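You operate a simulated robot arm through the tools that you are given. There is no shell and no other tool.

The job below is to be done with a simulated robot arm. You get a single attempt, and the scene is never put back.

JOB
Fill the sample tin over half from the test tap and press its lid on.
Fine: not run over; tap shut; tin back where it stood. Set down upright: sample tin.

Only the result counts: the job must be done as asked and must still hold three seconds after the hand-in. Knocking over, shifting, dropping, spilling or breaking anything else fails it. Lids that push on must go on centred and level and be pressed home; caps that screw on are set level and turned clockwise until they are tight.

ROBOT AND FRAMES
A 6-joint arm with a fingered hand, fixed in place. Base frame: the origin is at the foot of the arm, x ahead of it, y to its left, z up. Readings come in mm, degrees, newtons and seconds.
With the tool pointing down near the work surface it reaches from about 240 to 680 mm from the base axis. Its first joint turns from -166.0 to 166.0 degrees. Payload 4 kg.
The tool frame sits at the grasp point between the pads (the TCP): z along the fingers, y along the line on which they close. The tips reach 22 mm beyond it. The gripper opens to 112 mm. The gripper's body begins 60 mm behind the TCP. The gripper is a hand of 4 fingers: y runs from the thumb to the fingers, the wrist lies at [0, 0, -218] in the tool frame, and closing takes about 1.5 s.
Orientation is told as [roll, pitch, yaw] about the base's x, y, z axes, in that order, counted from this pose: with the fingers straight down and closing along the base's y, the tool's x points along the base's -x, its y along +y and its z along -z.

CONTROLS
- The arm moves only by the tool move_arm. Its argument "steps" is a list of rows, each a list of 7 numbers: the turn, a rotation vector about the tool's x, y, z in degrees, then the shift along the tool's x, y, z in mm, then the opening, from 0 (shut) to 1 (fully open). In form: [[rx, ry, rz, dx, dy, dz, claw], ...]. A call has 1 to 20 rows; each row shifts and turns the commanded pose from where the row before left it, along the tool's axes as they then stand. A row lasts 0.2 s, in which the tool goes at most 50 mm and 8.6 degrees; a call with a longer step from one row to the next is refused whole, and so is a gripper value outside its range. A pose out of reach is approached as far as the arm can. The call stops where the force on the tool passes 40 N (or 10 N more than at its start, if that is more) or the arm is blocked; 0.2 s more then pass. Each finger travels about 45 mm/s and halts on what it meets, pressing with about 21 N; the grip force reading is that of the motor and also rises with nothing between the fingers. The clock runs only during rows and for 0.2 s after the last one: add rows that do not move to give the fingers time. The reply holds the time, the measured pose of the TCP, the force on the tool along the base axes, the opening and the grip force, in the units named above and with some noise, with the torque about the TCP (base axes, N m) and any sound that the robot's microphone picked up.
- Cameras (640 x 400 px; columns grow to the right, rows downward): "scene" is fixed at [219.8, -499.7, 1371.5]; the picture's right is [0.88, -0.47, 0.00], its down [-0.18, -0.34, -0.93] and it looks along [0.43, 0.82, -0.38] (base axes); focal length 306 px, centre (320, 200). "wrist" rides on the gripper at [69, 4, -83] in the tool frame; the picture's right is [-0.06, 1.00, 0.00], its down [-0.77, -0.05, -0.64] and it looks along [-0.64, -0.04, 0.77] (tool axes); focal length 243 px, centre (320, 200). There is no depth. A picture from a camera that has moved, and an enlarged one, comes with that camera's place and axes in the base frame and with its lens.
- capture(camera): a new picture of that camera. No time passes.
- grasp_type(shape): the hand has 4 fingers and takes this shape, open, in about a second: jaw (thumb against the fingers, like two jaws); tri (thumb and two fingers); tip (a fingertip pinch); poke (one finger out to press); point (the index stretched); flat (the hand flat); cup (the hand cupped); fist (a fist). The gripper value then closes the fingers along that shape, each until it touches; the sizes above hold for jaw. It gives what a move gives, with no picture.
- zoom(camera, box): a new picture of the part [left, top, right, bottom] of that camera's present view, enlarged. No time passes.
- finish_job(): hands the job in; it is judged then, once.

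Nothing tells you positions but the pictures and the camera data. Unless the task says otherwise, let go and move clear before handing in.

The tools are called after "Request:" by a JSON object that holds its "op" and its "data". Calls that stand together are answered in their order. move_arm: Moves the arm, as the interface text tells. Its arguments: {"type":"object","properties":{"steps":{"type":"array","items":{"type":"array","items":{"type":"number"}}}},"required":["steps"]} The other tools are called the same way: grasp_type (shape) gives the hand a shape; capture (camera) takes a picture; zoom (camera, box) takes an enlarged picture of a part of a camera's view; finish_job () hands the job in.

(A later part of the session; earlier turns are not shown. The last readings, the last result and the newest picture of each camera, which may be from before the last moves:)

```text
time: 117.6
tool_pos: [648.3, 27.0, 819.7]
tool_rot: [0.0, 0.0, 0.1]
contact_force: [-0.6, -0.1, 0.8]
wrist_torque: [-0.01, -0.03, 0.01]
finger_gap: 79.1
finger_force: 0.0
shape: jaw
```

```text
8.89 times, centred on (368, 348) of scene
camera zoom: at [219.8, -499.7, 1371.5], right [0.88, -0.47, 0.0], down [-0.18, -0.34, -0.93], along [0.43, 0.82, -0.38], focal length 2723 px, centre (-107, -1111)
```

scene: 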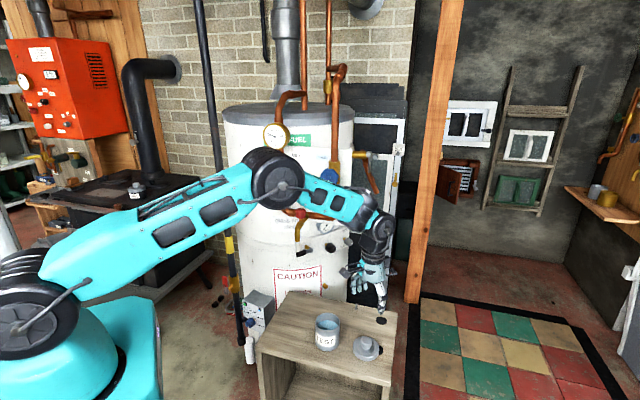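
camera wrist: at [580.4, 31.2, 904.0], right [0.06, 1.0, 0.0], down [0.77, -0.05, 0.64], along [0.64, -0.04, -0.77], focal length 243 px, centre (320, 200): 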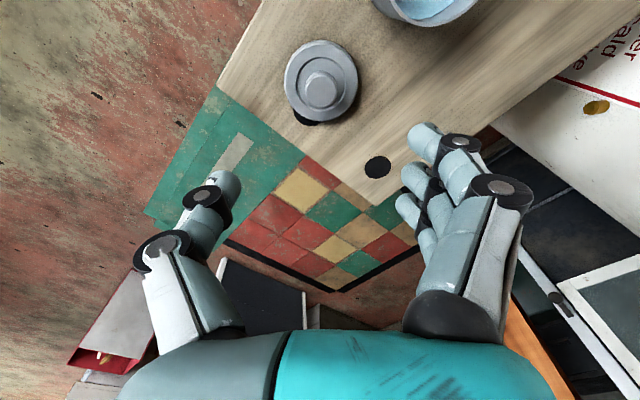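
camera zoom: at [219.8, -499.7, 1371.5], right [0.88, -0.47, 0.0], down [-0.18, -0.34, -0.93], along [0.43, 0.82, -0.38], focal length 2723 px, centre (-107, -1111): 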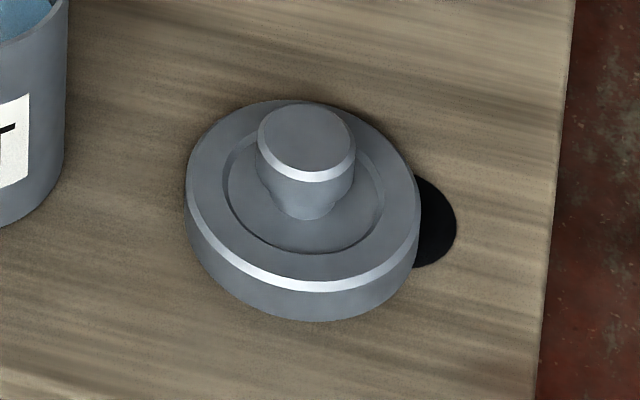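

The lid is a cap about 75 mm across with a flared knob centred near (650, 29), top at z≈653–655. I'll descend partway over the knob and verify alignment.

Request:
{"op": "move_arm", "data": {"steps": [[0, 0, 0, -1.2, 1.4, 0, 0.6], [0, 0, 0, 0, 0, 30, 0.6], [0, 0, 0, 0, 0, 30, 0.6], [0, 0, 0, 0, 0, 30, 0.6], [0, 0, 0, 0, 0, 25, 0.6], [0, 0, 0, 0, 0, 0, 0.6]]}}

Request:
{"op": "capture", "data": {"camera": "wrist"}}

Request:
{"op": "zoom", "data": {"camera": "scene", "box": [310, 290, 422, 360]}}

```text
time: 119.0
tool_pos: [649.8, 28.7, 704.0]
tool_rot: [0.0, 0.0, -0.1]
contact_force: [0.5, -0.1, -0.7]
wrist_torque: [-0.01, -0.01, -0.02]
finger_gap: 67.8
finger_force: 0.0
shape: jaw
```

```text
taken
camera wrist: at [580.2, 32.8, 789.4], right [0.06, 1.0, 0.0], down [0.77, -0.05, 0.64], along [0.64, -0.04, -0.77], focal length 243 px, centre (320, 200)
```

wrist: 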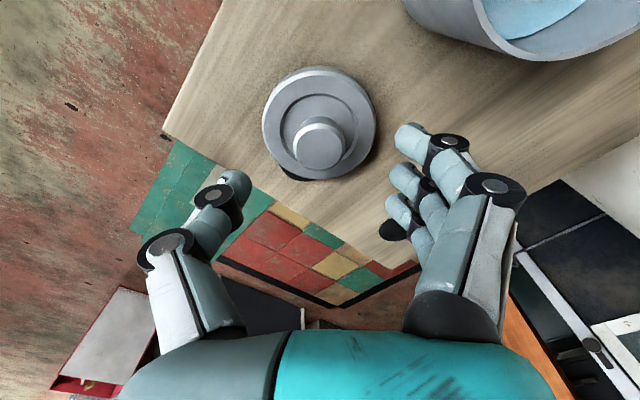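

```text
5.71 times, centred on (366, 325) of scene
camera zoom: at [219.8, -499.7, 1371.5], right [0.88, -0.47, 0.0], down [-0.18, -0.34, -0.93], along [0.43, 0.82, -0.38], focal length 1751 px, centre (57, -514)
```

zoom: 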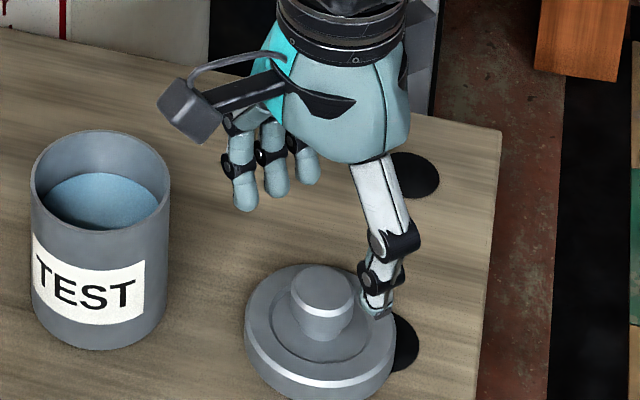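

Request:
{"op": "zoom", "data": {"camera": "wrist", "box": [240, 50, 400, 190]}}

```text
2.86 times, centred on (320, 120) of wrist
camera zoom: at [580.2, 32.8, 789.4], right [0.06, 1.0, 0.0], down [0.77, -0.05, 0.64], along [0.64, -0.04, -0.77], focal length 693 px, centre (320, 429)
```

zoom: 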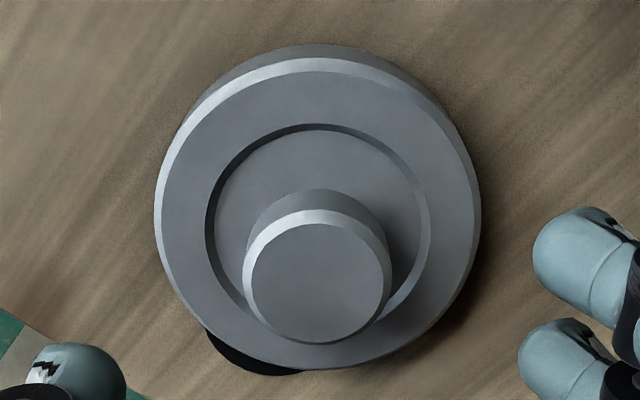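

Request:
{"op": "move_arm", "data": {"steps": [[0, 0, 0, -0.3, -0.6, 15, 0.6], [0, 0, 0, 0, 0, 15, 0.6], [0, 0, 0, 0, 0, 10, 0.6], [0, 0, 0, 0, 0, 3, 0.6], [0, 0, 0, 0, 0, 0, 0.6]]}}

Request:
{"op": "capture", "data": {"camera": "wrist"}}

Request:
{"op": "zoom", "data": {"camera": "scene", "box": [320, 300, 416, 370]}}

```text
time: 120.2
tool_pos: [649.8, 28.4, 660.8]
tool_rot: [0.0, 0.0, 0.0]
contact_force: [-0.8, -0.7, -0.7]
wrist_torque: [0.01, 0.01, 0.01]
finger_gap: 67.5
finger_force: 0.1
shape: jaw
```

```text
taken
camera wrist: at [581.5, 32.9, 744.8], right [0.06, 1.0, 0.0], down [0.77, -0.05, 0.64], along [0.64, -0.04, -0.77], focal length 243 px, centre (320, 200)
```

wrist: 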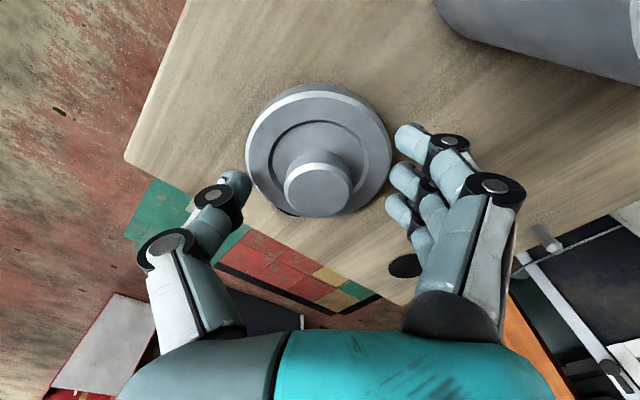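

```text
5.71 times, centred on (368, 335) of scene
camera zoom: at [219.8, -499.7, 1371.5], right [0.88, -0.47, 0.0], down [-0.18, -0.34, -0.93], along [0.43, 0.82, -0.38], focal length 1751 px, centre (46, -571)
```

zoom: 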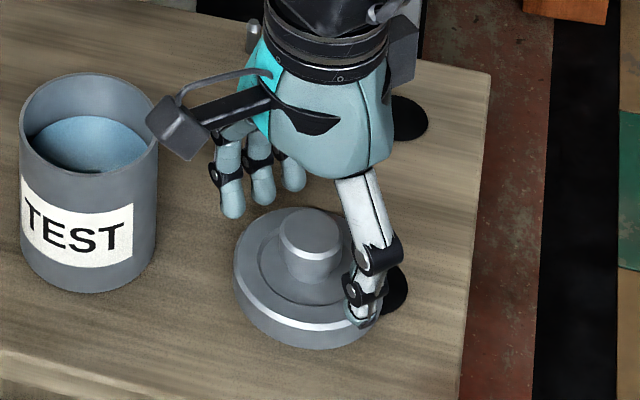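

Request:
{"op": "move_arm", "data": {"steps": [[0, 0, 0, 0, -0.6, 0, 0.5], [0, 0, 0, 0, 0, 0, 0.4], [0, 0, 0, 0, 0, 0, 0.3], [0, 0, 0, 0, 0, 0, 0.2], [0, 0, 0, 0, 0, 0, 0.1], [0, 0, 0, 0, 0, 0, 0], [0, 0, 0, 0, 0, 0, 0], [0, 0, 0, 0, 0, 0, 0]]}}

Request:
{"op": "capture", "data": {"camera": "wrist"}}

Request:
{"op": "zoom", "data": {"camera": "scene", "box": [320, 300, 416, 370]}}

```text
time: 122.0
tool_pos: [651.4, 28.3, 660.5]
tool_rot: [0.1, 0.0, -0.1]
contact_force: [-0.2, 0.3, 0.8]
wrist_torque: [0.0, -0.04, 0.02]
finger_gap: 16.1
finger_force: 21.2
shape: jaw
```

```text
taken
camera wrist: at [581.5, 32.4, 744.8], right [0.06, 1.0, 0.0], down [0.77, -0.05, 0.64], along [0.64, -0.04, -0.77], focal length 243 px, centre (320, 200)
```

wrist: 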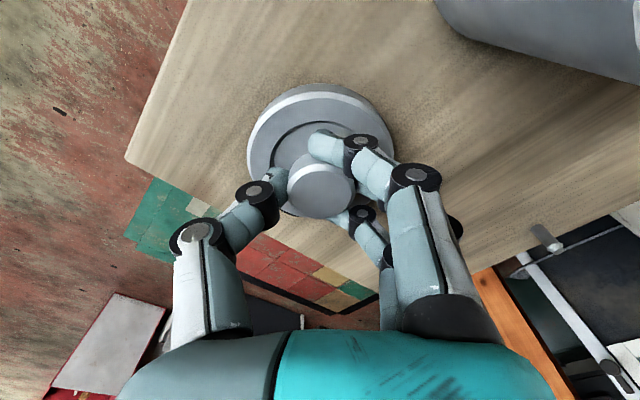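

```text
5.71 times, centred on (368, 335) of scene
camera zoom: at [219.8, -499.7, 1371.5], right [0.88, -0.47, 0.0], down [-0.18, -0.34, -0.93], along [0.43, 0.82, -0.38], focal length 1751 px, centre (46, -571)
```

zoom: 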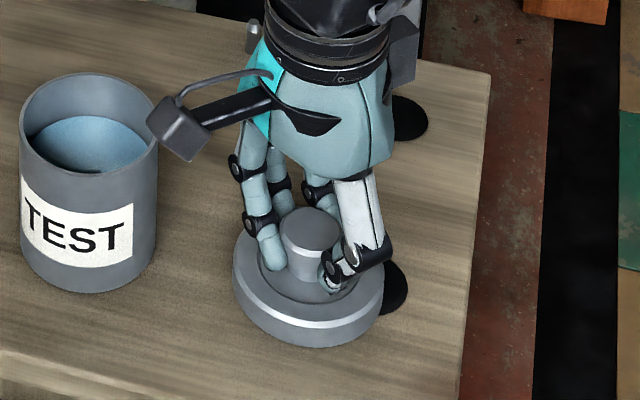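

The lid knob is held on three sides. I'll lift slowly and check that the lid hangs level.

Request:
{"op": "move_arm", "data": {"steps": [[0, 0, 0, 0, 0, -3, 0], [0, 0, 0, 0, 0, -6, 0], [0, 0, 0, 0, 0, -12, 0], [0, 0, 0, 0, 0, -20, 0], [0, 0, 0, 0, 0, -20, 0], [0, 0, 0, 0, 0, -20, 0], [0, 0, 0, 0, 0, 0, 0]]}}

Request:
{"op": "capture", "data": {"camera": "wrist"}}

Request:
{"op": "zoom", "data": {"camera": "scene", "box": [310, 270, 422, 350]}}

```text
time: 123.6
tool_pos: [649.4, 26.5, 743.7]
tool_rot: [0.0, 0.0, 0.0]
contact_force: [-0.5, 0.0, -0.1]
wrist_torque: [0.0, -0.01, 0.0]
finger_gap: 16.2
finger_force: 21.3
shape: jaw
```

```text
taken
camera wrist: at [581.3, 32.1, 826.4], right [0.06, 1.0, 0.0], down [0.77, -0.05, 0.64], along [0.64, -0.04, -0.77], focal length 243 px, centre (320, 200)
```

wrist: 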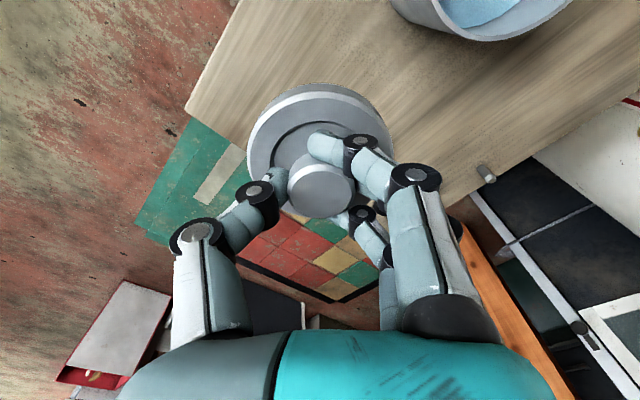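

```text
5.00 times, centred on (366, 310) of scene
camera zoom: at [219.8, -499.7, 1371.5], right [0.88, -0.47, 0.0], down [-0.18, -0.34, -0.93], along [0.43, 0.82, -0.38], focal length 1532 px, centre (90, -350)
```

zoom: 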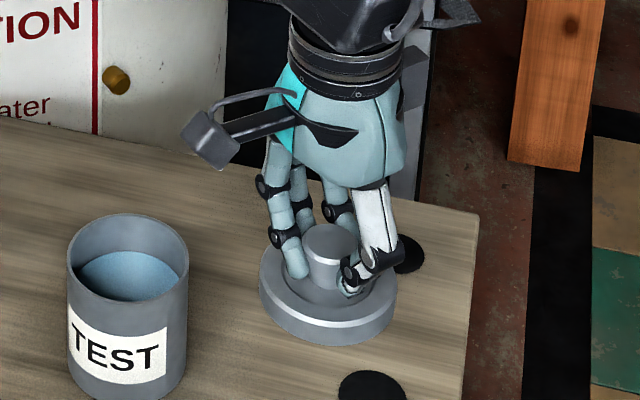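

The lid came up level and did not shift in the hand. I'll zoom to measure the lid's centre relative to the hand and the tin's rim position.

Request:
{"op": "zoom", "data": {"camera": "wrist", "box": [232, 70, 408, 230]}}

Request:
{"op": "zoom", "data": {"camera": "scene", "box": [310, 290, 422, 360]}}

```text
2.50 times, centred on (320, 150) of wrist
camera zoom: at [581.3, 32.1, 826.4], right [0.06, 1.0, 0.0], down [0.77, -0.05, 0.64], along [0.64, -0.04, -0.77], focal length 606 px, centre (320, 325)
```

zoom: 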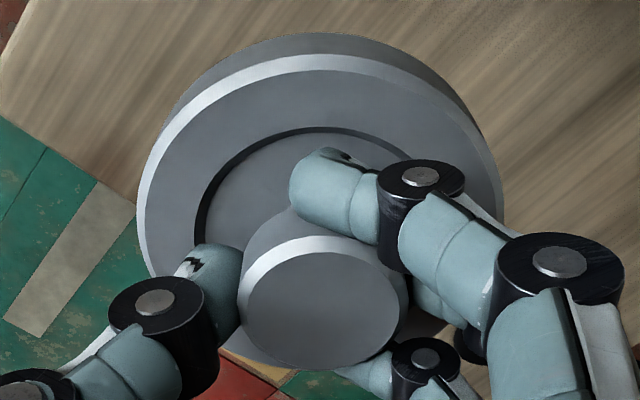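

```text
5.71 times, centred on (366, 325) of scene
camera zoom: at [219.8, -499.7, 1371.5], right [0.88, -0.47, 0.0], down [-0.18, -0.34, -0.93], along [0.43, 0.82, -0.38], focal length 1751 px, centre (57, -514)
```

zoom: 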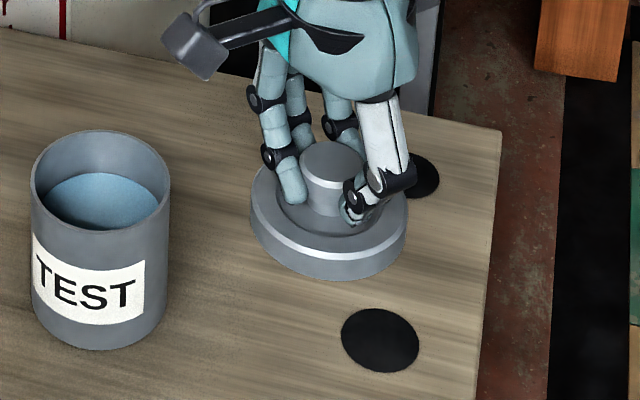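

Request:
{"op": "move_arm", "data": {"steps": [[0, 0, 0, 0, 0, -25, 0], [0, 0, 0, 0, 0, -26, 0], [0, 0, 0, 0, 0, -26, 0], [0, 0, 0, 15.8, 24.6, 0, 0], [0, 0, 0, 15.8, 24.6, 0, 0], [0, 0, 0, 15.9, 24.6, 0, 0], [0, 0, 0, 0, 0, 0, 0], [0, 0, 0, 0, 0, 0, 0]]}}

Request:
{"op": "capture", "data": {"camera": "wrist"}}

Request:
{"op": "zoom", "data": {"camera": "wrist", "box": [232, 0, 408, 110]}}

Request:
{"op": "zoom", "data": {"camera": "scene", "box": [286, 240, 398, 360]}}

```text
time: 125.4
tool_pos: [602.2, 101.3, 820.0]
tool_rot: [0.0, 0.1, 0.0]
contact_force: [0.6, 0.3, -0.4]
wrist_torque: [0.0, 0.0, 0.03]
finger_gap: 16.0
finger_force: 20.9
shape: jaw
```

```text
taken
camera wrist: at [533.9, 105.8, 903.4], right [0.06, 1.0, 0.0], down [0.77, -0.05, 0.64], along [0.64, -0.04, -0.77], focal length 243 px, centre (320, 200)
```

wrist: 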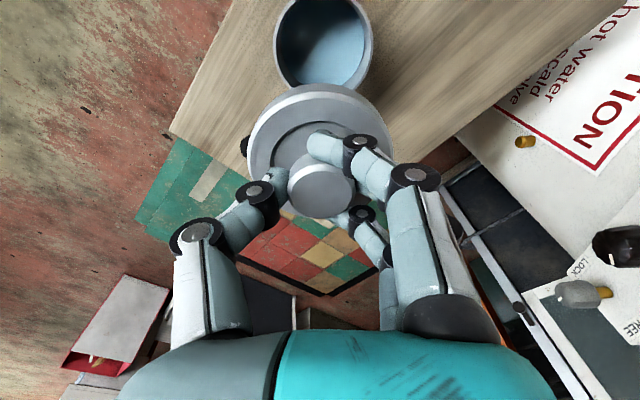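

```text
3.64 times, centred on (320, 55) of wrist
camera zoom: at [533.9, 105.8, 903.4], right [0.06, 1.0, 0.0], down [0.77, -0.05, 0.64], along [0.64, -0.04, -0.77], focal length 882 px, centre (320, 727)
```

zoom: 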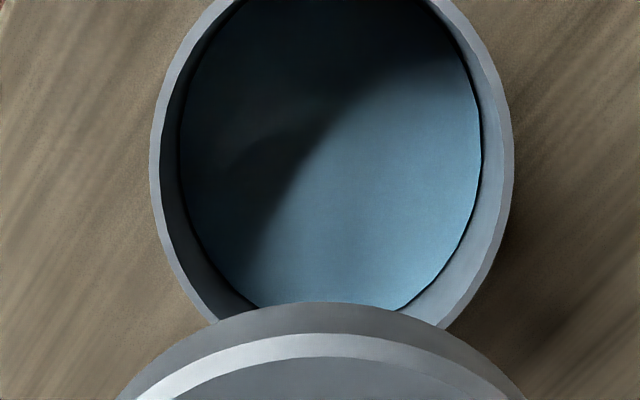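

```text
3.33 times, centred on (342, 300) of scene
camera zoom: at [219.8, -499.7, 1371.5], right [0.88, -0.47, 0.0], down [-0.18, -0.34, -0.93], along [0.43, 0.82, -0.38], focal length 1021 px, centre (247, -133)
```

zoom: 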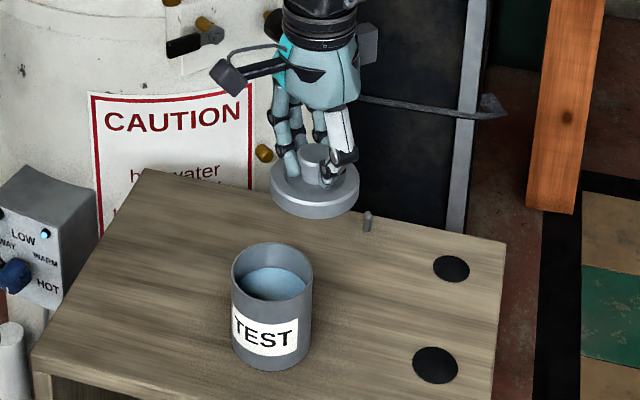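

Request:
{"op": "move_arm", "data": {"steps": [[0, 0, 0, 2.5, 0, -26, 0], [0, 0, 0, 2.5, 0, -27, 0], [0, 0, 0, 3, 0, -27, 0], [0, 0, 0, 0, 0, 0, 0], [0, 0, 0, 0, 0, 0, 0]]}}

Request:
{"op": "zoom", "data": {"camera": "wrist", "box": [232, 0, 408, 110]}}

```text
time: 126.6
tool_pos: [594.1, 104.4, 900.0]
tool_rot: [0.1, 0.0, 0.0]
contact_force: [0.1, 0.1, -0.2]
wrist_torque: [-0.03, 0.01, -0.03]
finger_gap: 15.8
finger_force: 20.7
shape: jaw
```

```text
3.64 times, centred on (320, 55) of wrist
camera zoom: at [525.8, 107.6, 983.6], right [0.06, 1.0, 0.0], down [0.77, -0.05, 0.64], along [0.64, -0.04, -0.77], focal length 882 px, centre (320, 727)
```

zoom: 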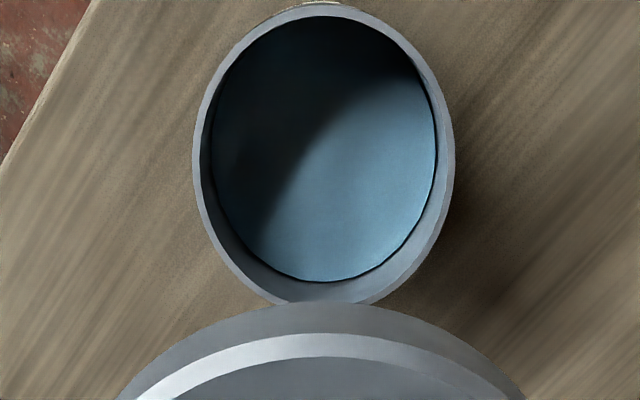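

Tin rim centre measures about (563.7, 104.8) and the lid is centred on the hand within about half a millimetre. I'll move directly over the tin and come down to just above the rim.

Request:
{"op": "move_arm", "data": {"steps": [[0, 0, 0, 15.6, 1.4, 0, 0], [0, 0, 0, 15.7, 1.5, 0, 0], [0, 0, 0, 0, 0, 30, 0], [0, 0, 0, 0, 0, 35, 0], [0, 0, 0, 0, 0, 35, 0], [0, 0, 0, 0, 0, 25, 0], [0, 0, 0, 0, 0, 15, 0], [0, 0, 0, 0, 0, 5, 0], [0, 0, 0, 0, 0, 0, 0], [0, 0, 0, 0, 0, 0, 0]]}}

Request:
{"op": "capture", "data": {"camera": "wrist"}}

Request:
{"op": "zoom", "data": {"camera": "scene", "box": [286, 270, 382, 360]}}

```text
time: 128.8
tool_pos: [563.8, 105.5, 753.8]
tool_rot: [-0.1, 0.0, -0.1]
contact_force: [-0.1, 0.0, -1.1]
wrist_torque: [0.0, 0.01, 0.0]
finger_gap: 15.4
finger_force: 20.6
shape: jaw
```

```text
taken
camera wrist: at [495.1, 109.6, 838.0], right [0.06, 1.0, 0.0], down [0.77, -0.05, 0.64], along [0.64, -0.04, -0.77], focal length 243 px, centre (320, 200)
```

wrist: 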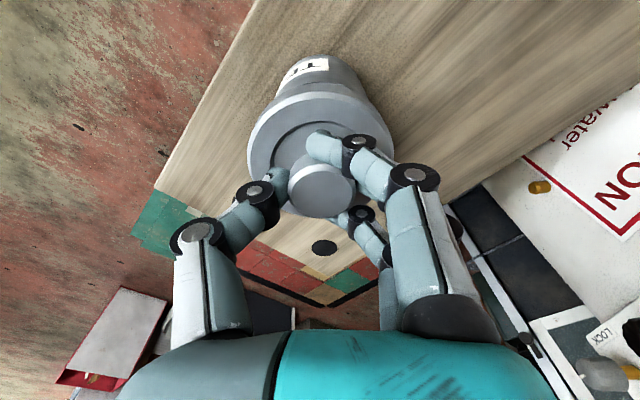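

```text
4.44 times, centred on (334, 315) of scene
camera zoom: at [219.8, -499.7, 1371.5], right [0.88, -0.47, 0.0], down [-0.18, -0.34, -0.93], along [0.43, 0.82, -0.38], focal length 1362 px, centre (258, -311)
```

zoom: 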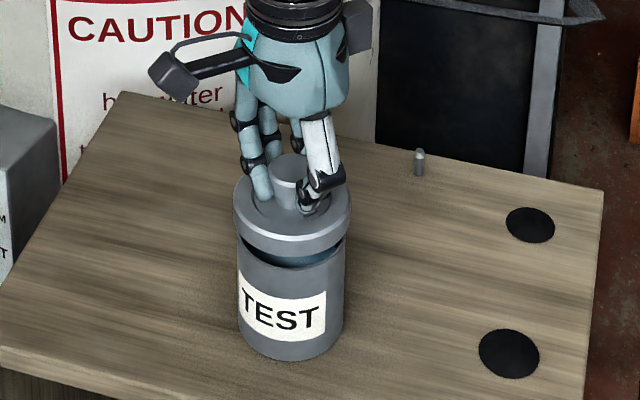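

Request:
{"op": "zoom", "data": {"camera": "scene", "box": [316, 305, 344, 345]}}

Request:
{"op": "zoom", "data": {"camera": "wrist", "box": [232, 30, 408, 140]}}

```text
10.00 times, centred on (330, 325) of scene
camera zoom: at [219.8, -499.7, 1371.5], right [0.88, -0.47, 0.0], down [-0.18, -0.34, -0.93], along [0.43, 0.82, -0.38], focal length 3064 px, centre (220, -1050)
```

zoom: 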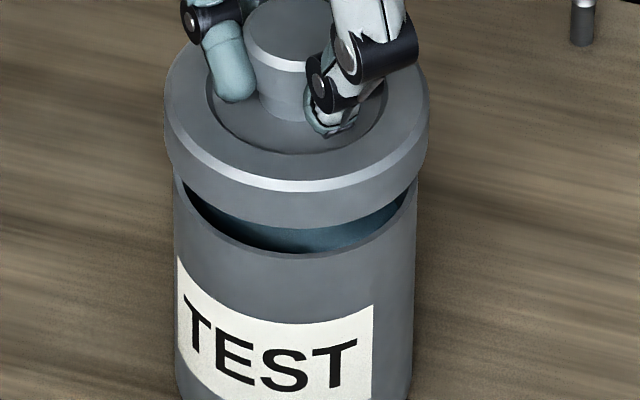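

```text
3.64 times, centred on (320, 85) of wrist
camera zoom: at [495.1, 109.6, 838.0], right [0.06, 1.0, 0.0], down [0.77, -0.05, 0.64], along [0.64, -0.04, -0.77], focal length 882 px, centre (320, 618)
```

zoom: 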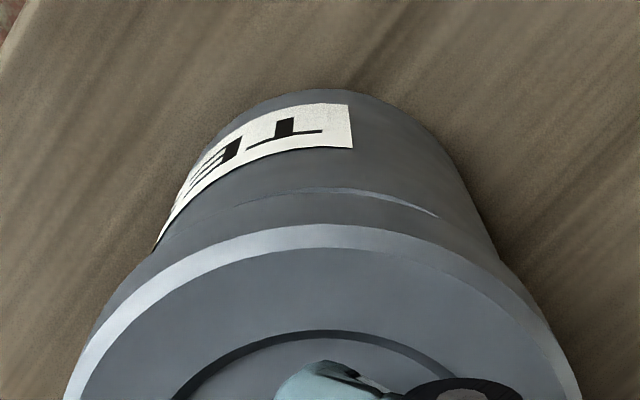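

Lid and rim look concentric from both cameras. I'll lower gently until it meets the rim and watch the force.

Request:
{"op": "move_arm", "data": {"steps": [[0, 0, 0, 0, 0, 5, 0], [0, 0, 0, 0, 0, 4, 0], [0, 0, 0, 0, 0, 2, 0], [0, 0, 0, 0, 0, 1, 0], [0, 0, 0, 0, 0, 1, 0], [0, 0, 0, 0, 0, 0, 0]]}}

Request:
{"op": "zoom", "data": {"camera": "scene", "box": [316, 305, 344, 345]}}

```text
time: 130.2
tool_pos: [562.6, 106.2, 741.7]
tool_rot: [0.0, 0.1, 0.0]
contact_force: [0.6, 1.3, 0.5]
wrist_torque: [0.07, -0.08, -0.02]
finger_gap: 15.4
finger_force: 20.9
shape: jaw
```

```text
10.00 times, centred on (330, 325) of scene
camera zoom: at [219.8, -499.7, 1371.5], right [0.88, -0.47, 0.0], down [-0.18, -0.34, -0.93], along [0.43, 0.82, -0.38], focal length 3064 px, centre (220, -1050)
```

zoom: 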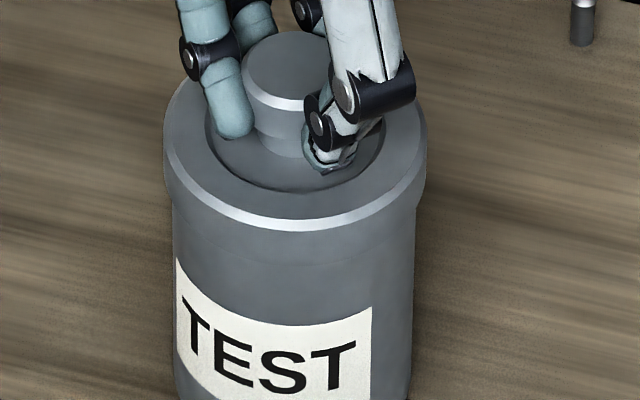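

Request:
{"op": "move_arm", "data": {"steps": [[0, 0, 0, 0, 0, 1, 0], [0, 0, 0, 0, 0, 1, 0], [0, 0, 0, 0, 0, 1, 0], [0, 0, 0, 0, 0, 0, 0]]}}

Request:
{"op": "zoom", "data": {"camera": "scene", "box": [316, 305, 344, 345]}}

```text
time: 131.2
tool_pos: [562.6, 105.9, 736.5]
tool_rot: [0.0, -0.1, 0.0]
contact_force: [0.3, -0.2, 0.9]
wrist_torque: [0.09, -0.06, -0.03]
finger_gap: 15.9
finger_force: 20.9
shape: jaw
```

```text
10.00 times, centred on (330, 325) of scene
camera zoom: at [219.8, -499.7, 1371.5], right [0.88, -0.47, 0.0], down [-0.18, -0.34, -0.93], along [0.43, 0.82, -0.38], focal length 3064 px, centre (220, -1050)
```

zoom: 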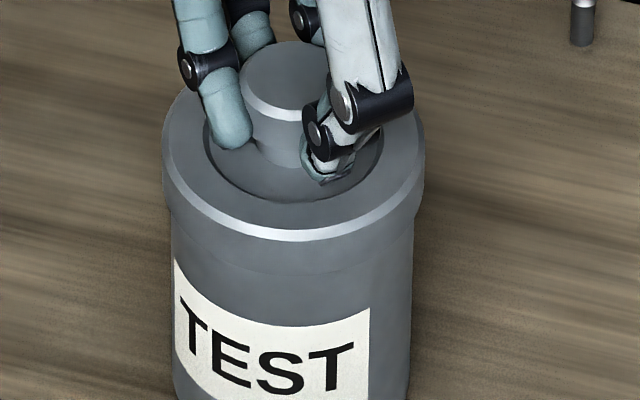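

Request:
{"op": "move_arm", "data": {"steps": [[0, 0, 0, 0, 0, 1, 0], [0, 0, 0, 0, 0, 1, 0], [0, 0, 0, 0, 0, 1, 0], [0, 0, 0, 0, 0, 0, 0]]}}

Request:
{"op": "zoom", "data": {"camera": "scene", "box": [316, 305, 344, 345]}}

Request:
{"op": "zoom", "data": {"camera": "wrist", "box": [232, 30, 408, 230]}}

```text
time: 132.2
tool_pos: [562.9, 105.6, 734.9]
tool_rot: [0.0, 0.0, 0.0]
contact_force: [1.4, -1.2, -1.4]
wrist_torque: [0.05, -0.07, 0.0]
finger_gap: 15.4
finger_force: 20.9
shape: jaw
```

```text
10.00 times, centred on (330, 325) of scene
camera zoom: at [219.8, -499.7, 1371.5], right [0.88, -0.47, 0.0], down [-0.18, -0.34, -0.93], along [0.43, 0.82, -0.38], focal length 3064 px, centre (220, -1050)
```

zoom: 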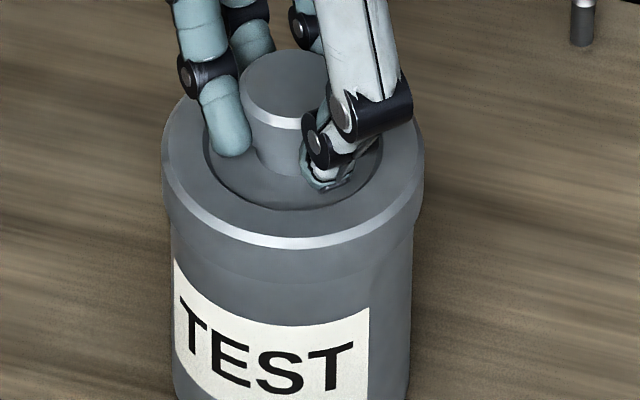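

```text
2.00 times, centred on (320, 130) of wrist
camera zoom: at [493.9, 109.6, 818.4], right [0.06, 1.0, 0.0], down [0.77, -0.05, 0.64], along [0.64, -0.04, -0.77], focal length 485 px, centre (320, 340)
```

zoom: 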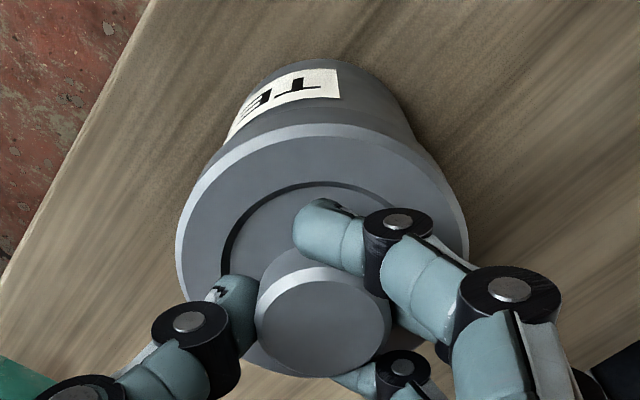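

Request:
{"op": "move_arm", "data": {"steps": [[0, 0, 0, 0, 0, 1, 0], [0, 0, 0, 0, 0, 1, 0], [0, 0, 0, 0, 0, 1, 0], [0, 0, 0, 0, 0, 1, 0], [0, 0, 0, 0, 0, 0, 0]]}}

Request:
{"op": "zoom", "data": {"camera": "scene", "box": [316, 305, 344, 345]}}

```text
time: 133.4
tool_pos: [562.8, 105.3, 731.2]
tool_rot: [0.1, -0.1, 0.1]
contact_force: [-6.8, 0.1, 19.6]
wrist_torque: [0.03, 0.03, 0.01]
finger_gap: 16.3
finger_force: 20.5
shape: jaw
```

```text
10.00 times, centred on (330, 325) of scene
camera zoom: at [219.8, -499.7, 1371.5], right [0.88, -0.47, 0.0], down [-0.18, -0.34, -0.93], along [0.43, 0.82, -0.38], focal length 3064 px, centre (220, -1050)
```

zoom: 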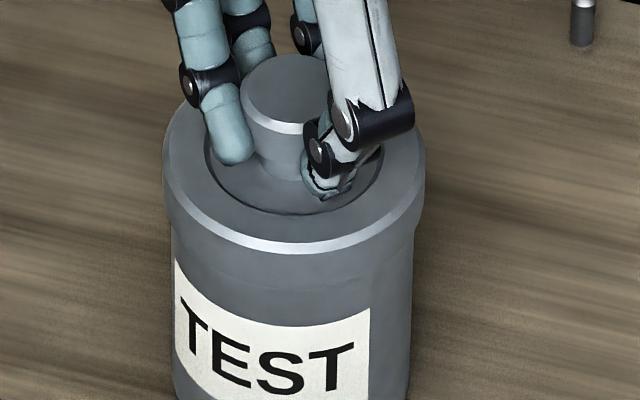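

The lid has engaged and is now resisting (about 20 N). I'll keep pressing straight down in 1 mm steps.

Request:
{"op": "move_arm", "data": {"steps": [[0, 0, 0, 0, 0, 1, 0], [0, 0, 0, 0, 0, 1, 0], [0, 0, 0, 0, 0, 0, 0]]}}

Request:
{"op": "zoom", "data": {"camera": "scene", "box": [316, 305, 344, 345]}}

```text
time: 134.2
tool_pos: [562.7, 105.2, 729.6]
tool_rot: [0.0, -0.2, 0.0]
contact_force: [-9.7, 2.4, 36.0]
wrist_torque: [0.0, 0.12, -0.01]
finger_gap: 18.1
finger_force: 20.8
shape: jaw
```

```text
10.00 times, centred on (330, 325) of scene
camera zoom: at [219.8, -499.7, 1371.5], right [0.88, -0.47, 0.0], down [-0.18, -0.34, -0.93], along [0.43, 0.82, -0.38], focal length 3064 px, centre (220, -1050)
```

zoom: 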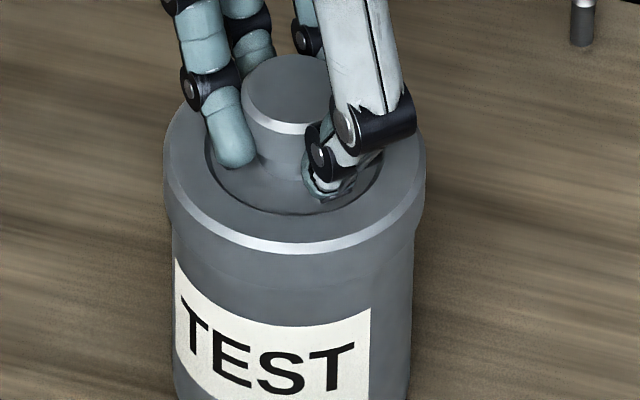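

Force is at 36 N with a sideways component, and the fingers are sliding on the knob. I'll release it, rise, close the hand, and press squarely on the knob top instead.

Request:
{"op": "move_arm", "data": {"steps": [[0, 0, 0, 0, 0, -1.5, 0], [0, 0, 0, 0, 0, 0, 0.15], [0, 0, 0, 0, 0, 0, 0.3], [0, 0, 0, 0, 0, 0, 0.5], [0, 0, 0, 0, 0, 0, 0.6], [0, 0, 0, 0, 0, 0, 0.6], [0, 0, 0, 0, 0, 0, 0.6]]}}

Request:
{"op": "zoom", "data": {"camera": "scene", "box": [316, 305, 344, 345]}}

Request:
{"op": "capture", "data": {"camera": "wrist"}}

```text
time: 135.8
tool_pos: [562.9, 104.9, 729.8]
tool_rot: [-0.1, 0.0, 0.1]
contact_force: [-0.6, -0.5, 3.6]
wrist_torque: [0.16, 0.0, -0.01]
finger_gap: 66.2
finger_force: 0.2
shape: jaw
```

```text
10.00 times, centred on (330, 325) of scene
camera zoom: at [219.8, -499.7, 1371.5], right [0.88, -0.47, 0.0], down [-0.18, -0.34, -0.93], along [0.43, 0.82, -0.38], focal length 3064 px, centre (220, -1050)
```

zoom: 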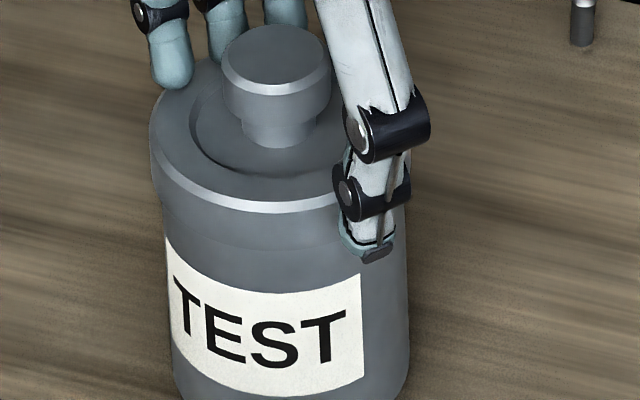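

```text
taken
camera wrist: at [494.0, 108.7, 813.8], right [0.06, 1.0, 0.0], down [0.77, -0.05, 0.64], along [0.64, -0.04, -0.77], focal length 243 px, centre (320, 200)
```

wrist: 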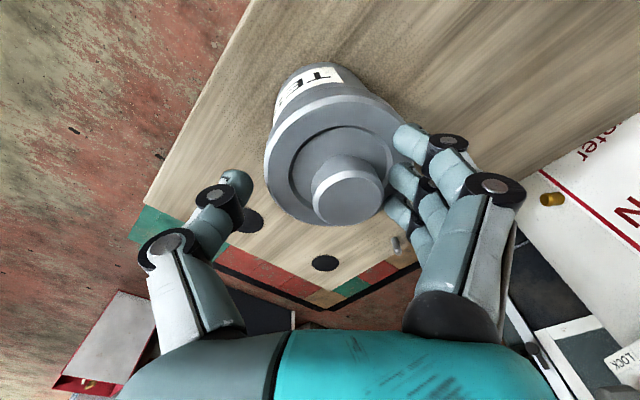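

Opening the fingers caught the lid's recess and has tipped the tin slightly. I'll reverse it gently by closing the fingers in small steps so the tin settles back upright.

Request:
{"op": "move_arm", "data": {"steps": [[0, 0, 0, 0, 0, 0, 0.55], [0, 0, 0, 0, 0, 0, 0.5], [0, 0, 0, 0, 0, 0, 0.45], [0, 0, 0, 0, 0, 0, 0.41], [0, 0, 0, 0, 0, 0, 0.37], [0, 0, 0, 0, 0, 0, 0.33], [0, 0, 0, 0, 0, 0, 0.29], [0, 0, 0, 0, 0, 0, 0.25], [0, 0, 0, 0, 0, 0, 0.25]]}}

Request:
{"op": "zoom", "data": {"camera": "scene", "box": [316, 305, 344, 345]}}

Request:
{"op": "capture", "data": {"camera": "wrist"}}

```text
time: 137.8
tool_pos: [564.2, 104.1, 730.9]
tool_rot: [0.0, -0.1, -0.1]
contact_force: [-0.9, -3.8, 10.5]
wrist_torque: [-0.01, 0.03, 0.01]
finger_gap: 20.9
finger_force: 21.4
shape: jaw
```

```text
10.00 times, centred on (330, 325) of scene
camera zoom: at [219.8, -499.7, 1371.5], right [0.88, -0.47, 0.0], down [-0.18, -0.34, -0.93], along [0.43, 0.82, -0.38], focal length 3064 px, centre (220, -1050)
```

zoom: 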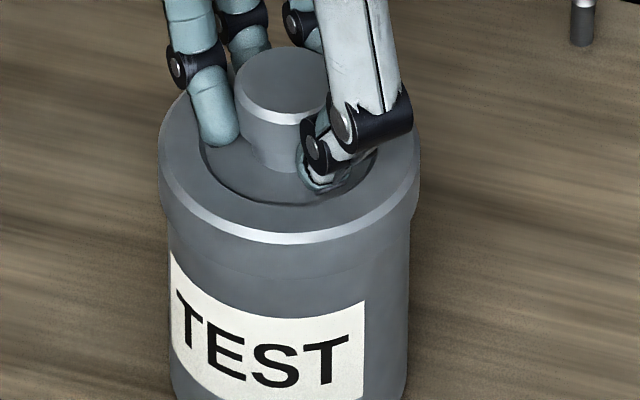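

```text
taken
camera wrist: at [494.4, 108.4, 814.5], right [0.06, 1.0, 0.0], down [0.76, -0.05, 0.64], along [0.64, -0.04, -0.77], focal length 243 px, centre (320, 200)
```

wrist: 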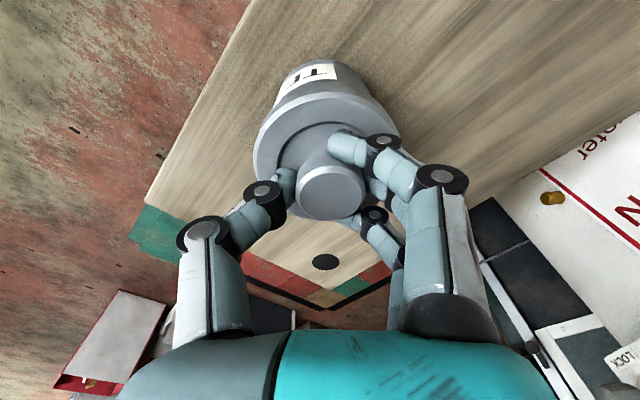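

Request:
{"op": "move_arm", "data": {"steps": [[0, 0, 0, 0, 0, 0, 0.15], [0, 0, 0, 0, 0, 0, 0.05], [0, 0, 0, 0, 0, 0, 0], [0, 0, 0, 0, 0, 0, 0], [0, 0, 0, 0, 0, 0, 0]]}}

Request:
{"op": "zoom", "data": {"camera": "scene", "box": [316, 305, 344, 345]}}

Request:
{"op": "capture", "data": {"camera": "wrist"}}

```text
time: 139.0
tool_pos: [563.1, 104.0, 729.6]
tool_rot: [-0.1, 0.0, 0.0]
contact_force: [-0.3, -1.6, 4.0]
wrist_torque: [0.02, -0.02, 0.03]
finger_gap: 18.8
finger_force: 21.1
shape: jaw
```

```text
10.00 times, centred on (330, 325) of scene
camera zoom: at [219.8, -499.7, 1371.5], right [0.88, -0.47, 0.0], down [-0.18, -0.34, -0.93], along [0.43, 0.82, -0.38], focal length 3064 px, centre (220, -1050)
```

zoom: 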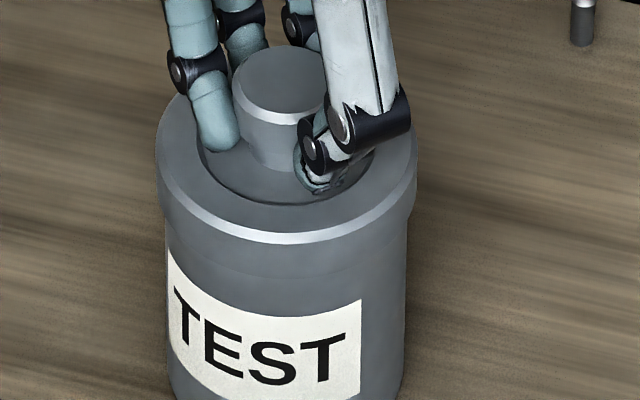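

```text
taken
camera wrist: at [494.2, 108.8, 814.0], right [0.06, 1.0, 0.0], down [0.77, -0.05, 0.64], along [0.64, -0.04, -0.77], focal length 243 px, centre (320, 200)
```

wrist: 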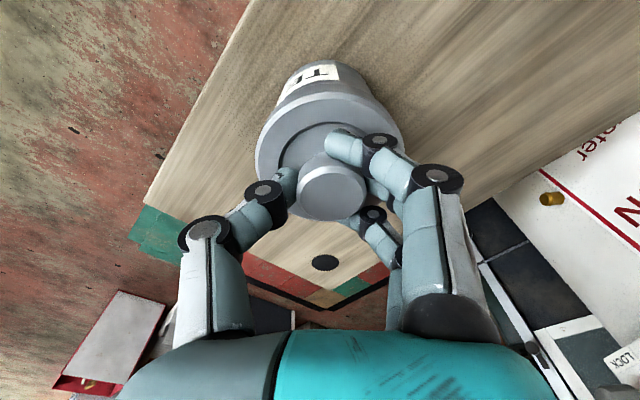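

The tin is upright again but the lid and tin slid roughly 5 mm toward +y. I'll loosen just slightly, rise a few millimetres so the tips leave the recess, and check before opening fully.

Request:
{"op": "move_arm", "data": {"steps": [[0, 0, 0, 0, 0, 0, 0.19], [0, 0, 0, 0, 0, 0, 0.22], [0, 0, 0, 0, 0, 0, 0.22], [0, 0, 0, 0, 0, -1, 0.23], [0, 0, 0, 0, 0, -1, 0.24], [0, 0, 0, 0, 0, -1, 0.25], [0, 0, 0, 0, 0, 0, 0.25]]}}

Request:
{"op": "zoom", "data": {"camera": "scene", "box": [316, 305, 344, 345]}}

Request:
{"op": "zoom", "data": {"camera": "wrist", "box": [232, 60, 440, 240]}}

```text
time: 140.6
tool_pos: [562.4, 105.0, 733.0]
tool_rot: [0.0, 0.0, 0.1]
contact_force: [-0.5, 1.2, 0.0]
wrist_torque: [0.01, 0.0, 0.02]
finger_gap: 28.0
finger_force: 0.1
shape: jaw
```

```text
10.00 times, centred on (330, 325) of scene
camera zoom: at [219.8, -499.7, 1371.5], right [0.88, -0.47, 0.0], down [-0.18, -0.34, -0.93], along [0.43, 0.82, -0.38], focal length 3064 px, centre (220, -1050)
```

zoom: 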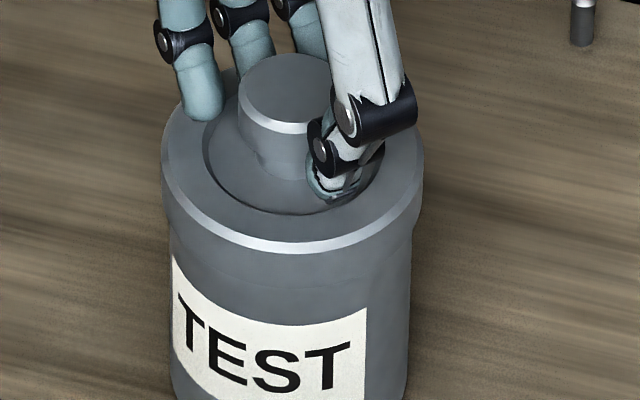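

```text
2.22 times, centred on (336, 150) of wrist
camera zoom: at [494.5, 109.1, 817.4], right [0.06, 1.0, 0.0], down [0.77, -0.05, 0.64], along [0.64, -0.04, -0.77], focal length 539 px, centre (284, 311)
```

zoom: 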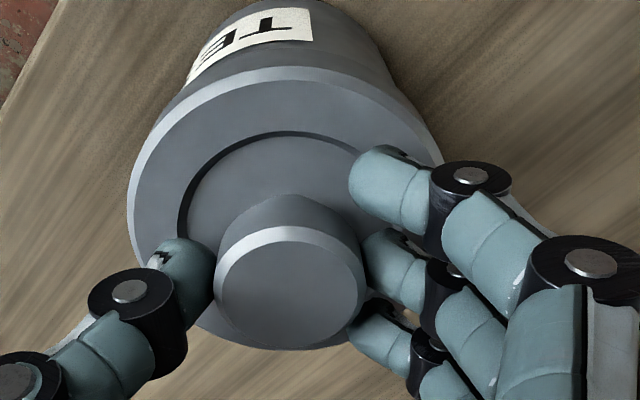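

The tin has settled back upright and centred, and the fingers are free. I'll rise a little more, then open and clear the knob.

Request:
{"op": "move_arm", "data": {"steps": [[0, 0, 0, 0, 0, -1, 0.26], [0, 0, 0, 0, 0, -1, 0.28], [0, 0, 0, 0, 0, -1, 0.3], [0, 0, 0, 0, 0, 0, 0.34], [0, 0, 0, 0, 0, 0, 0.34]]}}

Request:
{"op": "zoom", "data": {"camera": "scene", "box": [316, 305, 344, 345]}}

Request:
{"op": "zoom", "data": {"camera": "wrist", "box": [232, 60, 440, 240]}}

```text
time: 141.8
tool_pos: [562.9, 104.5, 735.8]
tool_rot: [-0.1, 0.0, 0.1]
contact_force: [-0.2, 0.4, 1.4]
wrist_torque: [0.01, -0.01, 0.01]
finger_gap: 37.6
finger_force: 0.0
shape: jaw
```

```text
10.00 times, centred on (330, 325) of scene
camera zoom: at [219.8, -499.7, 1371.5], right [0.88, -0.47, 0.0], down [-0.18, -0.34, -0.93], along [0.43, 0.82, -0.38], focal length 3064 px, centre (220, -1050)
```

zoom: 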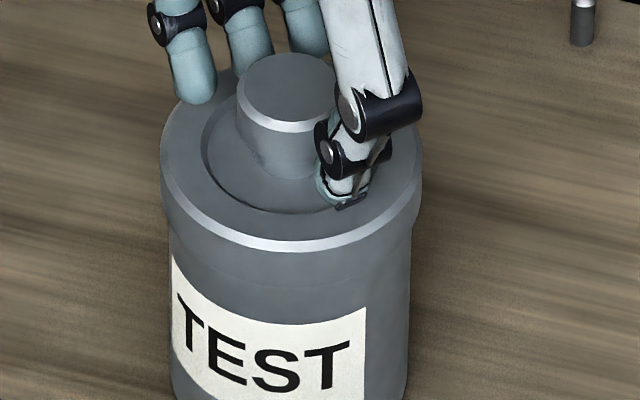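

```text
2.22 times, centred on (336, 150) of wrist
camera zoom: at [494.3, 108.8, 819.9], right [0.06, 1.0, 0.0], down [0.77, -0.05, 0.64], along [0.64, -0.04, -0.77], focal length 539 px, centre (284, 311)
```

zoom: 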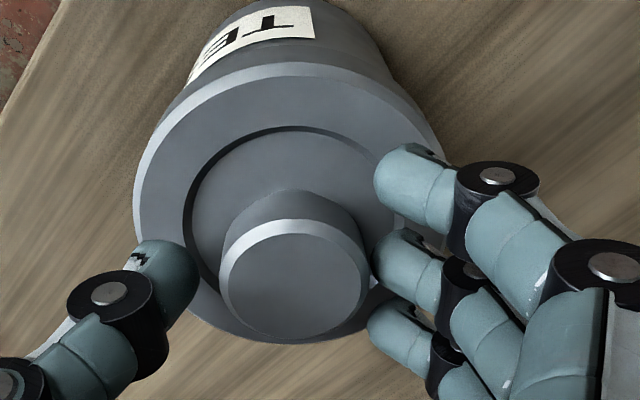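

Request:
{"op": "move_arm", "data": {"steps": [[0, 0, 0, 0, 0, -4, 0.4], [0, 0, 0, 0, 0, -8, 0.5], [0, 0, 0, 0, 0, -15, 0.5], [0, 0, 0, 0, 0, -25, 0.5], [0, 0, 0, 0, 0, -30, 0.5], [0, 0, 0, 0, 0, 0, 0.5]]}}

Request:
{"op": "zoom", "data": {"camera": "scene", "box": [300, 300, 396, 360]}}

Request:
{"op": "capture", "data": {"camera": "wrist"}}

```text
time: 143.2
tool_pos: [562.8, 105.2, 817.8]
tool_rot: [0.0, 0.0, -0.1]
contact_force: [-0.2, -0.2, -0.5]
wrist_torque: [0.01, -0.03, 0.04]
finger_gap: 55.2
finger_force: 0.0
shape: jaw
```

```text
6.67 times, centred on (348, 330) of scene
camera zoom: at [219.8, -499.7, 1371.5], right [0.88, -0.47, 0.0], down [-0.18, -0.34, -0.93], along [0.43, 0.82, -0.38], focal length 2042 px, centre (133, -667)
```

zoom: 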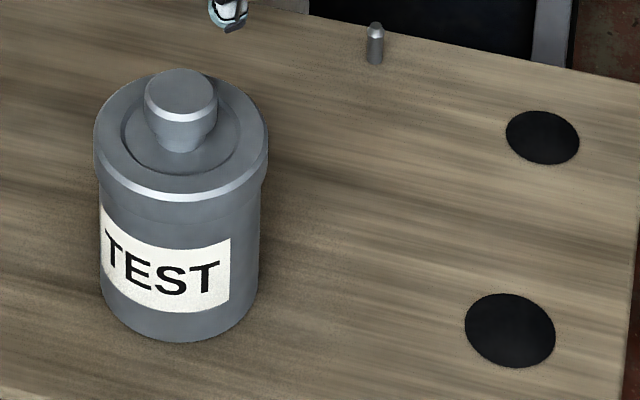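

```text
taken
camera wrist: at [494.0, 108.7, 901.9], right [0.06, 1.0, 0.0], down [0.77, -0.05, 0.64], along [0.64, -0.04, -0.77], focal length 243 px, centre (320, 200)
```

wrist: 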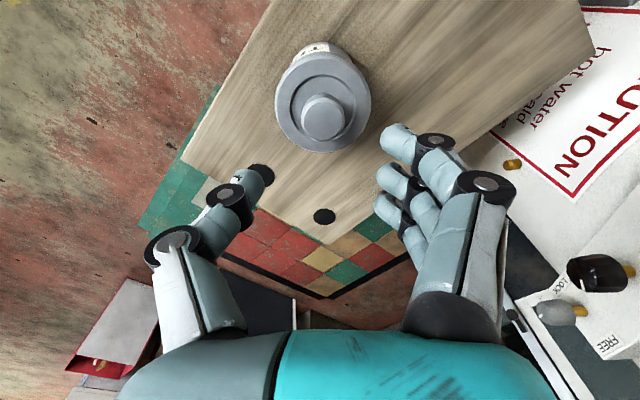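

Request:
{"op": "zoom", "data": {"camera": "scene", "box": [310, 305, 345, 355]}}

Request:
{"op": "zoom", "data": {"camera": "wrist", "box": [264, 30, 384, 165]}}

```text
8.00 times, centred on (328, 330) of scene
camera zoom: at [219.8, -499.7, 1371.5], right [0.88, -0.47, 0.0], down [-0.18, -0.34, -0.93], along [0.43, 0.82, -0.38], focal length 2451 px, centre (260, -840)
```

zoom: 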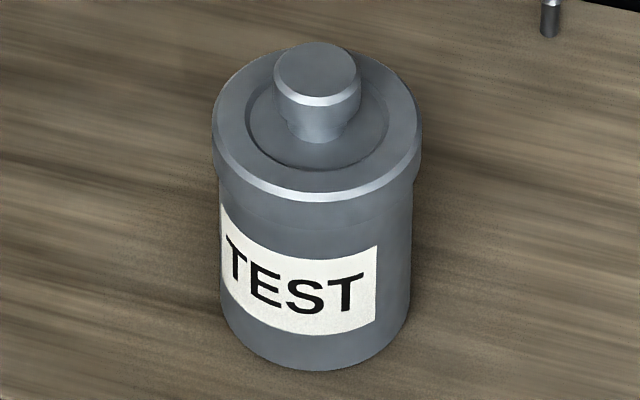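

```text
2.96 times, centred on (324, 98) of wrist
camera zoom: at [494.0, 108.7, 901.9], right [0.06, 1.0, 0.0], down [0.77, -0.05, 0.64], along [0.64, -0.04, -0.77], focal length 719 px, centre (308, 504)
```

zoom: 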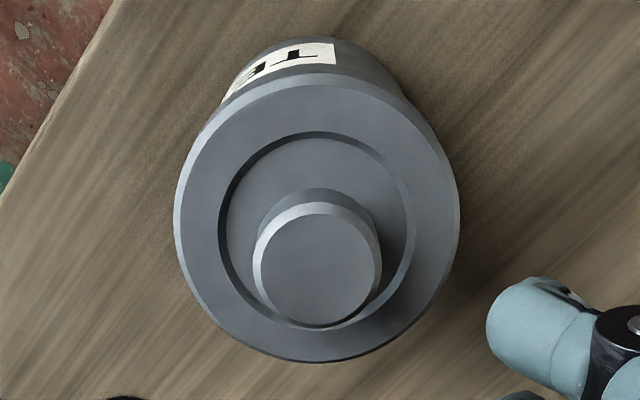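

The lid looks level and centred but may not be fully home. I'll form a fist and press squarely on the knob top.

Request:
{"op": "grasp_type", "data": {"shape": "fist"}}

Request:
{"op": "capture", "data": {"camera": "wrist"}}

Request:
{"op": "zoom", "data": {"camera": "scene", "box": [286, 230, 398, 350]}}

```text
time: 144.1
tool_pos: [561.5, 105.3, 817.9]
tool_rot: [0.0, 0.0, 0.0]
contact_force: [0.2, 0.8, 0.6]
wrist_torque: [-0.01, -0.01, 0.0]
finger_gap: 0.0
finger_force: 0.0
shape: fist
```

```text
taken
camera wrist: at [494.1, 108.6, 901.5], right [0.06, 1.0, 0.0], down [0.77, -0.05, 0.64], along [0.64, -0.04, -0.77], focal length 243 px, centre (320, 200)
```

wrist: 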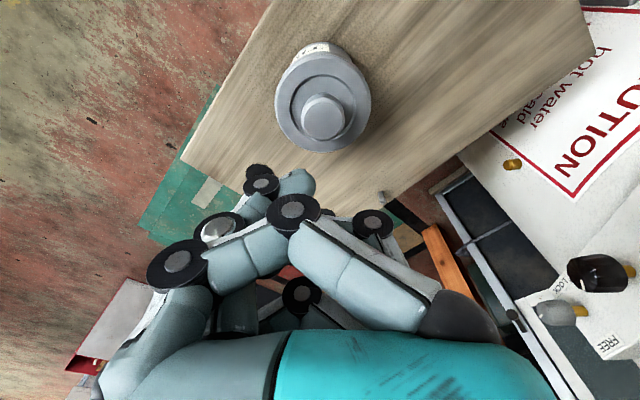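

```text
3.33 times, centred on (342, 290) of scene
camera zoom: at [219.8, -499.7, 1371.5], right [0.88, -0.47, 0.0], down [-0.18, -0.34, -0.93], along [0.43, 0.82, -0.38], focal length 1021 px, centre (247, -100)
```

zoom: 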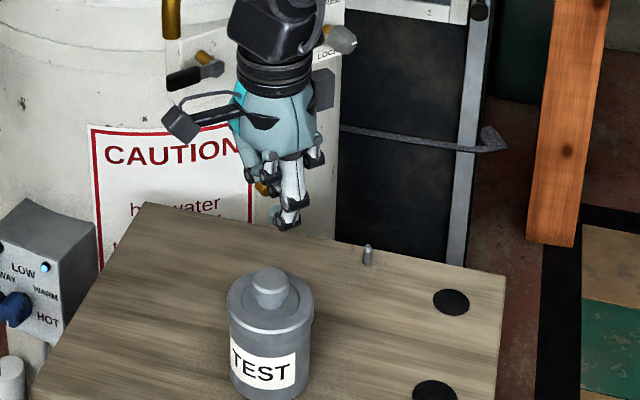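

Request:
{"op": "move_arm", "data": {"steps": [[0, 0, 0, 0, 0, 0, 0], [0, 0, 0, 0, 0, 0, 0], [0, 0, 0, 0, 0, 0, 0], [0, 0, 0, 0, 0, 0, 0], [0, 0, 0, 0, 0, 0, 0], [0, 0, 0, 0, 0, 0, 0]]}}

Request:
{"op": "capture", "data": {"camera": "wrist"}}

Request:
{"op": "zoom", "data": {"camera": "scene", "box": [300, 240, 372, 330]}}

```text
time: 145.5
tool_pos: [563.3, 104.5, 817.6]
tool_rot: [-0.1, -0.1, 0.0]
contact_force: [0.6, -1.0, -0.5]
wrist_torque: [0.02, -0.03, 0.02]
finger_gap: 0.0
finger_force: 0.0
shape: fist
```

```text
taken
camera wrist: at [494.1, 108.6, 901.6], right [0.06, 1.0, 0.0], down [0.77, -0.05, 0.64], along [0.64, -0.04, -0.77], focal length 243 px, centre (320, 200)
```

wrist: 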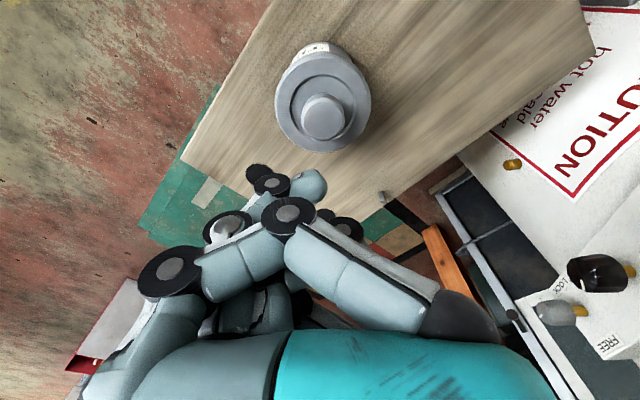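

```text
4.44 times, centred on (336, 285) of scene
camera zoom: at [219.8, -499.7, 1371.5], right [0.88, -0.47, 0.0], down [-0.18, -0.34, -0.93], along [0.43, 0.82, -0.38], focal length 1362 px, centre (249, -178)
```

zoom: 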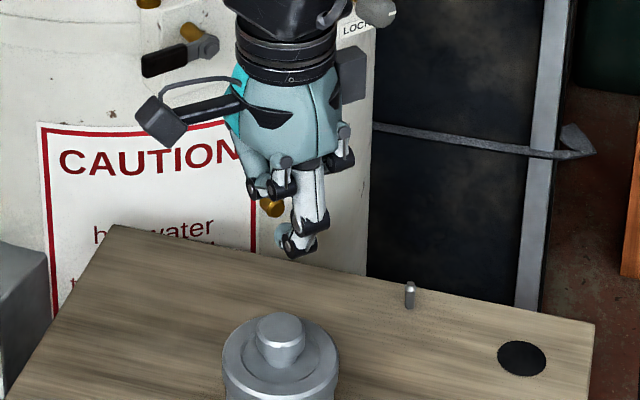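

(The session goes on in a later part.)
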